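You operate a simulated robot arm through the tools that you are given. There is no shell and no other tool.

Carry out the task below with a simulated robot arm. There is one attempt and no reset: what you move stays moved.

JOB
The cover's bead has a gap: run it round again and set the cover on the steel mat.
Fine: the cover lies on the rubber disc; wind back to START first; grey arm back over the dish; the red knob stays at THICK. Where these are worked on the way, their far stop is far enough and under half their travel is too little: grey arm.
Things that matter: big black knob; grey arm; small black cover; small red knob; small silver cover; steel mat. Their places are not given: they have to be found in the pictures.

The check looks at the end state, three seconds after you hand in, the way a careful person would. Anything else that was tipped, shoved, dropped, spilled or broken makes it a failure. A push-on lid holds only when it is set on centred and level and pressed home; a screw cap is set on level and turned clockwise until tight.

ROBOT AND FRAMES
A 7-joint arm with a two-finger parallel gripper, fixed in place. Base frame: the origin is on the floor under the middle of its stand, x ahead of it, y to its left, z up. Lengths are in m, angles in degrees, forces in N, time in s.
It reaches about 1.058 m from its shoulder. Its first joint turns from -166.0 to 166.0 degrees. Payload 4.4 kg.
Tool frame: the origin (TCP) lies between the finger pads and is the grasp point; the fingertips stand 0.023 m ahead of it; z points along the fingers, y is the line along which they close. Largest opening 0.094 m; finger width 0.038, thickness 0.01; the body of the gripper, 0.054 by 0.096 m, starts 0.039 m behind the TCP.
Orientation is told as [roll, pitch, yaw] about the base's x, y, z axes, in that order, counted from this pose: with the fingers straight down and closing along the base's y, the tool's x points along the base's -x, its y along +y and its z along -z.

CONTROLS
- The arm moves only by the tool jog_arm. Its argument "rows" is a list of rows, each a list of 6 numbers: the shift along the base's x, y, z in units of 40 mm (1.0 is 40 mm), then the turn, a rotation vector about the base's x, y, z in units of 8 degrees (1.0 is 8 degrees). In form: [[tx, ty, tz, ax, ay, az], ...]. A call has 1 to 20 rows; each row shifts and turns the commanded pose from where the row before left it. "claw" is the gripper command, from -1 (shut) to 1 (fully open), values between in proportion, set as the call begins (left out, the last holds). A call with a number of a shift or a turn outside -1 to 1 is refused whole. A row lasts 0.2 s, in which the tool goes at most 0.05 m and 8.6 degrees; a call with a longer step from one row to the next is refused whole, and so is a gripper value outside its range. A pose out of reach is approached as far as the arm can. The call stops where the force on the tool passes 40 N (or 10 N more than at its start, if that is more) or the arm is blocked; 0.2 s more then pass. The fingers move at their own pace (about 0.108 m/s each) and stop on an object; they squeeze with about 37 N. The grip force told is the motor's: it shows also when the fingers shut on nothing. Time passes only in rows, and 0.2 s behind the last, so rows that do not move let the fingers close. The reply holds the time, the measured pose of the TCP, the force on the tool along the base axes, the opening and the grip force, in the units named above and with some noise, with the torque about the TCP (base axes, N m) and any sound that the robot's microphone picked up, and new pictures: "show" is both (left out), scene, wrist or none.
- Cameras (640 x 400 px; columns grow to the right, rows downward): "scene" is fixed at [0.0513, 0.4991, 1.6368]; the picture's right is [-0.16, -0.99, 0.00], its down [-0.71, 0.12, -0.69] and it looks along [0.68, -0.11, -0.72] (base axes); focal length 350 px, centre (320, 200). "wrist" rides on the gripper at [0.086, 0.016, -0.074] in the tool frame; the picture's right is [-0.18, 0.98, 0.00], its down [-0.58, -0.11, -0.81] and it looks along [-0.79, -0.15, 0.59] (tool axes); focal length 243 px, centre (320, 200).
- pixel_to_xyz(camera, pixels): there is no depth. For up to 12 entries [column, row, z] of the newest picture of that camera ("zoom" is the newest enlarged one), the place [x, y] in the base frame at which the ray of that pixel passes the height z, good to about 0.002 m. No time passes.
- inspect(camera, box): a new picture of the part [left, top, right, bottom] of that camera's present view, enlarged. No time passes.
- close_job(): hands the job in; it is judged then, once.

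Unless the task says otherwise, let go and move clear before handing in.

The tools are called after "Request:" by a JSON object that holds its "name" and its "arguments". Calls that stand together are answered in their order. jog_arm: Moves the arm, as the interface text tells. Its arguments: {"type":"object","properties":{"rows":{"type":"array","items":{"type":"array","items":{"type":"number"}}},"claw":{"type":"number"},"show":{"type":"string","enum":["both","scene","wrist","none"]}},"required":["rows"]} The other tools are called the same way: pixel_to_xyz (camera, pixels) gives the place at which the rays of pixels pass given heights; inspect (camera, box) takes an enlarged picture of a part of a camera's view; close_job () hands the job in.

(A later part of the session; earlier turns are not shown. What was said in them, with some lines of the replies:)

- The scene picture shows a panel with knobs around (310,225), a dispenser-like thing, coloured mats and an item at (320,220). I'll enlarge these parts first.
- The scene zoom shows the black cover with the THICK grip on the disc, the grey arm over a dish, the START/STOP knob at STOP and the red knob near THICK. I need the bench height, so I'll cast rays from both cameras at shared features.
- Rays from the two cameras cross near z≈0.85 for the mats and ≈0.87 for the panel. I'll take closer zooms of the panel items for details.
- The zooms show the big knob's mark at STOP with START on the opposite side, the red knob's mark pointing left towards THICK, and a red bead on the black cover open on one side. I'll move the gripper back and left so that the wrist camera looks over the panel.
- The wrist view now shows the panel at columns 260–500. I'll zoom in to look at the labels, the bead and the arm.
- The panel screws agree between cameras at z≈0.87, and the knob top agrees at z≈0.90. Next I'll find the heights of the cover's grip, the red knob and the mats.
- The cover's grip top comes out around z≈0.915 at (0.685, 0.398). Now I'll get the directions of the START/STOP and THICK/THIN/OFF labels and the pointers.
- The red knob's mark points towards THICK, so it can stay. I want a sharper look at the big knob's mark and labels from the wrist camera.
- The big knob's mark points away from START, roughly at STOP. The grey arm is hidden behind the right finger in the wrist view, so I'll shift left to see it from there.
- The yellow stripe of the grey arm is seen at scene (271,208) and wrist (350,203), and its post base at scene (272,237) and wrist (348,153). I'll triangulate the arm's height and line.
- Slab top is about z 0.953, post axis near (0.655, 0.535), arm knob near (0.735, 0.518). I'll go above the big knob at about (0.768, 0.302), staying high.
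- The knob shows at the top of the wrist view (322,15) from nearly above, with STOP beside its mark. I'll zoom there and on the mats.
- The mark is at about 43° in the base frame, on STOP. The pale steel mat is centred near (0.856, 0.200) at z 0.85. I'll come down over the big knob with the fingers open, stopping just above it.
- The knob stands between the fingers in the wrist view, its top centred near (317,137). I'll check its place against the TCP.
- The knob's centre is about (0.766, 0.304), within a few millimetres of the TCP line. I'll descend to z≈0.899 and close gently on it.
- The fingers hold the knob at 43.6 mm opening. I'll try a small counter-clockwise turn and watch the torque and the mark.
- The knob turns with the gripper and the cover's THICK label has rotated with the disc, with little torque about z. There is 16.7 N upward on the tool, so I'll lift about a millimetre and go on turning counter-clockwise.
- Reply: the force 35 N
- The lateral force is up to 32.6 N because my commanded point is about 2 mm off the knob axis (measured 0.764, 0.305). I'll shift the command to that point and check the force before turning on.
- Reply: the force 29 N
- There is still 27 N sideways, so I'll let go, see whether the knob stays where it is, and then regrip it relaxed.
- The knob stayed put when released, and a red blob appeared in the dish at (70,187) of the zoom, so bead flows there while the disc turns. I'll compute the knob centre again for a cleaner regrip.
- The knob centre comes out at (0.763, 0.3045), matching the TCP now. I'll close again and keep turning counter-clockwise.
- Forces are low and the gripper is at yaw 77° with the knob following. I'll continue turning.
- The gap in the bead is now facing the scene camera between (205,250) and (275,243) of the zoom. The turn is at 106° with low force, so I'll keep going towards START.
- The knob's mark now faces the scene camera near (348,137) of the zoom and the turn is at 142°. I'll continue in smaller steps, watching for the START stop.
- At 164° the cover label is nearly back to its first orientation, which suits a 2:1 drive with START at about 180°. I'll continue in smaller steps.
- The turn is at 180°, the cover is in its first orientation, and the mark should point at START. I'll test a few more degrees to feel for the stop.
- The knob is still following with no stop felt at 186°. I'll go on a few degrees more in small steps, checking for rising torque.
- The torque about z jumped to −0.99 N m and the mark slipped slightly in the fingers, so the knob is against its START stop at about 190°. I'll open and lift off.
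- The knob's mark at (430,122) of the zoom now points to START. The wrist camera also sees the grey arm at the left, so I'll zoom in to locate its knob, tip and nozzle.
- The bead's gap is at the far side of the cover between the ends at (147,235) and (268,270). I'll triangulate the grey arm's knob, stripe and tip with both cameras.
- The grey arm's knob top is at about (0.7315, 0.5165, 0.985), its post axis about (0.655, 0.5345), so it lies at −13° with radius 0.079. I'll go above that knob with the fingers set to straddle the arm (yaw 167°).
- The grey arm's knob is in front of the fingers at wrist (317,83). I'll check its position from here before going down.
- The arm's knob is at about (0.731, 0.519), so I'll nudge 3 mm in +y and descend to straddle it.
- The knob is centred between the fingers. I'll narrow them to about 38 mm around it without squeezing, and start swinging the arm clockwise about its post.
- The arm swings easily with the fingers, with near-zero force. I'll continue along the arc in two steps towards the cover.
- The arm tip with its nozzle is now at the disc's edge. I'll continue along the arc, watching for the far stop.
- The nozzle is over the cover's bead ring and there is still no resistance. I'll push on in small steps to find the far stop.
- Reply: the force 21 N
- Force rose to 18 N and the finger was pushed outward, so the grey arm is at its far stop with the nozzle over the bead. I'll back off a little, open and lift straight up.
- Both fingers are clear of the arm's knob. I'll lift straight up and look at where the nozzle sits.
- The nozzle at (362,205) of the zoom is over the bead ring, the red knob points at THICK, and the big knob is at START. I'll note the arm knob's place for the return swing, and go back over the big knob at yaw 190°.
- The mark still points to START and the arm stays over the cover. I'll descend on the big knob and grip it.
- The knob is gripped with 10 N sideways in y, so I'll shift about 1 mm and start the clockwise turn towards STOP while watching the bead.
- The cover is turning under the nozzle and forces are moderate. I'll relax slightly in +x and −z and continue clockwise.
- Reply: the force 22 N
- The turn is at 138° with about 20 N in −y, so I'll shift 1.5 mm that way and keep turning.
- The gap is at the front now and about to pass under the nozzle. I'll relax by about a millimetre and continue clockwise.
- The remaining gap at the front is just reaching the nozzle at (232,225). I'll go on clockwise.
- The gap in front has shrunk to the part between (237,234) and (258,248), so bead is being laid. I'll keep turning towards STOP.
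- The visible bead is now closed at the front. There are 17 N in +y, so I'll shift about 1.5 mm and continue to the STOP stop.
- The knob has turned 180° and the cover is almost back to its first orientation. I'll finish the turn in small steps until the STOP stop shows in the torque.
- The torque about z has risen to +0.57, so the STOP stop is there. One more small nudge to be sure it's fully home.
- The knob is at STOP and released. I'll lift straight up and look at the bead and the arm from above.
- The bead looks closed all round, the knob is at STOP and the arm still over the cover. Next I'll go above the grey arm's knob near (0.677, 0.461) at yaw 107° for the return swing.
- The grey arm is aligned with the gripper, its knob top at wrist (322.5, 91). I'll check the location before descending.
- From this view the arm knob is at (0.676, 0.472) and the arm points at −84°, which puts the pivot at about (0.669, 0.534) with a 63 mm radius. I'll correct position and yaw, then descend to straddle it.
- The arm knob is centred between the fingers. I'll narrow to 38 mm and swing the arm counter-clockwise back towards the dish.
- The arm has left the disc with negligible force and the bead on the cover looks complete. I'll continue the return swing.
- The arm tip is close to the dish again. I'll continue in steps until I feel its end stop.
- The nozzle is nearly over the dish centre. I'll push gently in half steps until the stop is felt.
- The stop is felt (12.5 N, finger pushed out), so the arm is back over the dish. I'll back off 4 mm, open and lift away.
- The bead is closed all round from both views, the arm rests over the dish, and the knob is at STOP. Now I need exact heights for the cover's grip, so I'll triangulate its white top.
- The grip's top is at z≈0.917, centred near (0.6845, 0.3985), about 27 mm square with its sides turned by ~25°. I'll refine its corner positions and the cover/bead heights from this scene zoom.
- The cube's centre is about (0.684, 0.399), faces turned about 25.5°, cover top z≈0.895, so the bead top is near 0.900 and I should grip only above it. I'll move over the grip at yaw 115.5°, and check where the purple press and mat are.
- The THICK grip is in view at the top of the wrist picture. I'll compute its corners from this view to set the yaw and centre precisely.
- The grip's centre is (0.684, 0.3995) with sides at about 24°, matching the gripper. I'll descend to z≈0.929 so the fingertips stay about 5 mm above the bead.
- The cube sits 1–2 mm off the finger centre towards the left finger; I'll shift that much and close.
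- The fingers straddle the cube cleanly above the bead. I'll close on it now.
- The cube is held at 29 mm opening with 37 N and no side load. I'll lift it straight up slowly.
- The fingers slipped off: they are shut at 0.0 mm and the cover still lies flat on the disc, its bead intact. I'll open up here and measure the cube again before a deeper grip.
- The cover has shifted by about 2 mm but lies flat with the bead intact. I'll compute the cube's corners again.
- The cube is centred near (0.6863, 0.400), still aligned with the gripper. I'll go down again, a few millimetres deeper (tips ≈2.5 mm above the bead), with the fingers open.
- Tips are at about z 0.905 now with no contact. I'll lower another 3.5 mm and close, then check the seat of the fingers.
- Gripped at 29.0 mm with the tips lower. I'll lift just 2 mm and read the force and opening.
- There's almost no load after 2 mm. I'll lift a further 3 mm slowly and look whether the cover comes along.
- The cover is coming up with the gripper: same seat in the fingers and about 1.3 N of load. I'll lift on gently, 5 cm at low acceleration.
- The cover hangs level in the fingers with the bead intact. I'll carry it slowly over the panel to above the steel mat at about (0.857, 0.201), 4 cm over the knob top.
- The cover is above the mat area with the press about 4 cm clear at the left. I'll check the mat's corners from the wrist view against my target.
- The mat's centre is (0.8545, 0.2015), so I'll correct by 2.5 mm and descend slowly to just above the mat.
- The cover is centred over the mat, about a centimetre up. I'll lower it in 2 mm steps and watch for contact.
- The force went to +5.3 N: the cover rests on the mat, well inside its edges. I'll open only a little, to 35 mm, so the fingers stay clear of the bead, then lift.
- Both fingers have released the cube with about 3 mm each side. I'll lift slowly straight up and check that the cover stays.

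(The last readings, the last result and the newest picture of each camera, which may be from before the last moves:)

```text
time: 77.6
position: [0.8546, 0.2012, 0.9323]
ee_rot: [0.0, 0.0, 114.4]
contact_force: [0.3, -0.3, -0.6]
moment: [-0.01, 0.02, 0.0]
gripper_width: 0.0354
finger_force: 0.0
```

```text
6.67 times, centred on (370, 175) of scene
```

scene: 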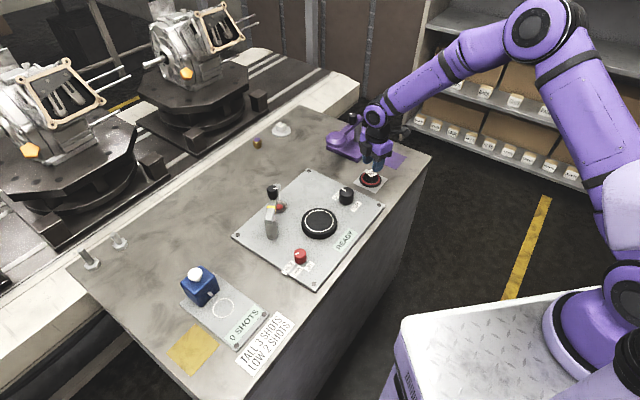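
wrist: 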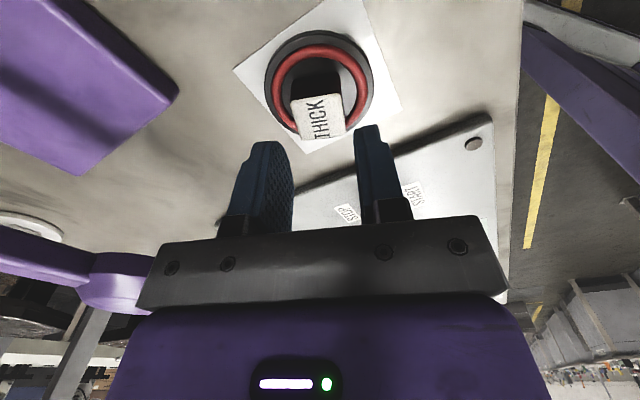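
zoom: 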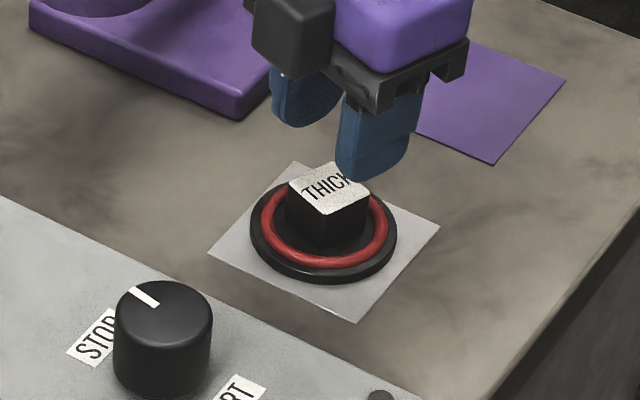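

The cover stays on the mat with its bead intact and the fingers clear. I'll lift well away and back off, then make a final check of everything.

Request:
{"name": "jog_arm", "arguments": {"rows": [[0, 0, 0.7, 0, 0, 0], [0, 0, 1, 0, 0, 0], [0, 0, 1, 0, 0, 0], [-0.5, 0, 0.9, 0, 0, 0], [-0.9, -0.2, 0.3, 0, 0, 0], [-0.9, -0.2, 0, 0, 0, 0], [-0.9, -0.2, 0, 0, 0, 0], [-0.9, -0.2, 0, 0, 0, 0], [-0.9, -0.2, 0, 0, 0, 0], [-0.9, -0.2, 0, 0, 0, 0]], "show": "both"}}

Request:
{"name": "inspect", "arguments": {"camera": "scene", "box": [230, 150, 400, 290]}}

Request:
{"name": "inspect", "arguments": {"camera": "scene", "box": [345, 155, 395, 205]}}

```text
time: 79.8
position: [0.6189, 0.1534, 1.0877]
ee_rot: [0.0, 0.1, 114.4]
contact_force: [0.2, -0.7, -0.8]
moment: [-0.01, 0.0, -0.01]
gripper_width: 0.0353
finger_force: 0.1
```

scene: 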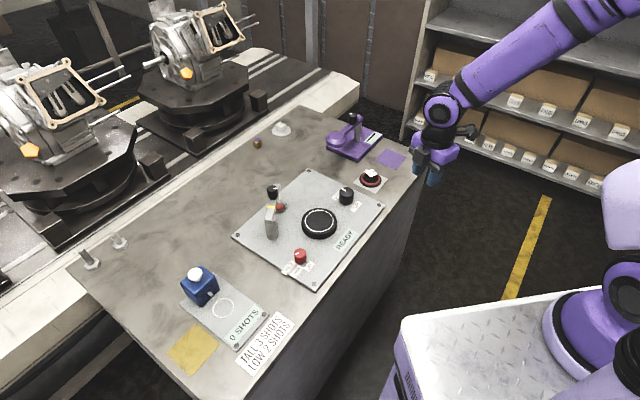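
wrist: 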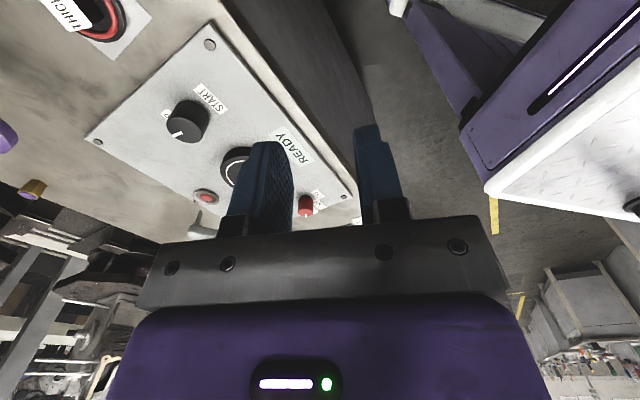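

```text
2.86 times, centred on (315, 220) of scene
```

zoom: 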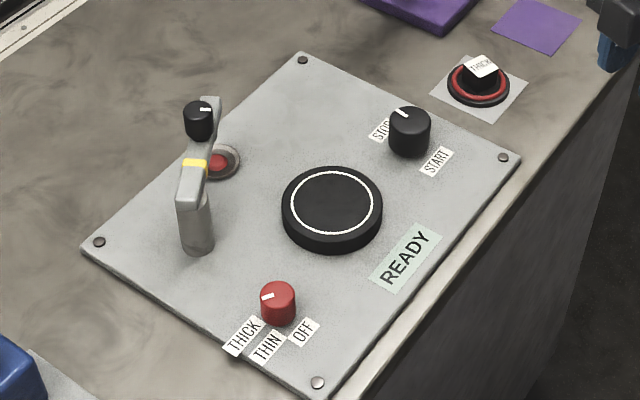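

```text
8.00 times, centred on (370, 180) of scene
```

zoom: 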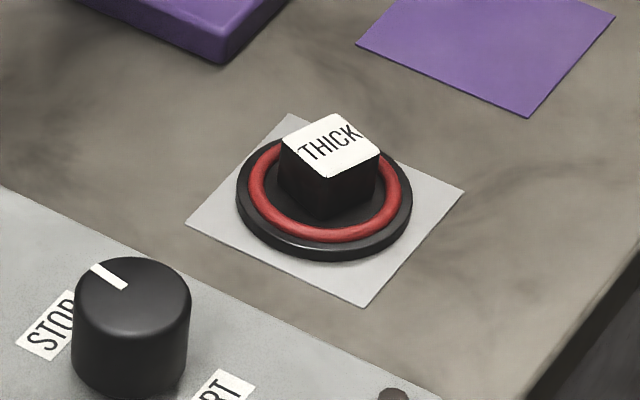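

The final views show the cover lying centred on the steel mat with a closed bead, the grey arm over the dish, the red knob at THICK, the big knob at STOP, and the silver cover and everything else untouched. The gripper is empty and clear, so I'm handing the job in.

Request:
{"name": "close_job", "arguments": {}}

```text
The job is handed in.
```

I re-ran the bead on the small black cover, set the cover on the steel mat, and handed the job in. In the last pictures I could find no gap in the bead.

- **Bead run:** I wound the big black knob back to START with the grey arm over the dish. I then swung the arm to its far stop over the cover and turned the knob to its STOP stop.
- **Cover:** it lies flat and roughly centred on the steel mat. My first grip slipped off the top of the handle and nudged the cover about 2 mm on the disc. A slightly deeper grip lifted it cleanly.
- **End positions:** the grey arm is back over the dish, the red knob is still at THICK and the big black knob is at STOP. Some bead material dripped into the dish while I wound back.
- **Everything else:** nothing else looked moved in the last pictures, including the silver cover. The gripper is empty and clear of the bench.
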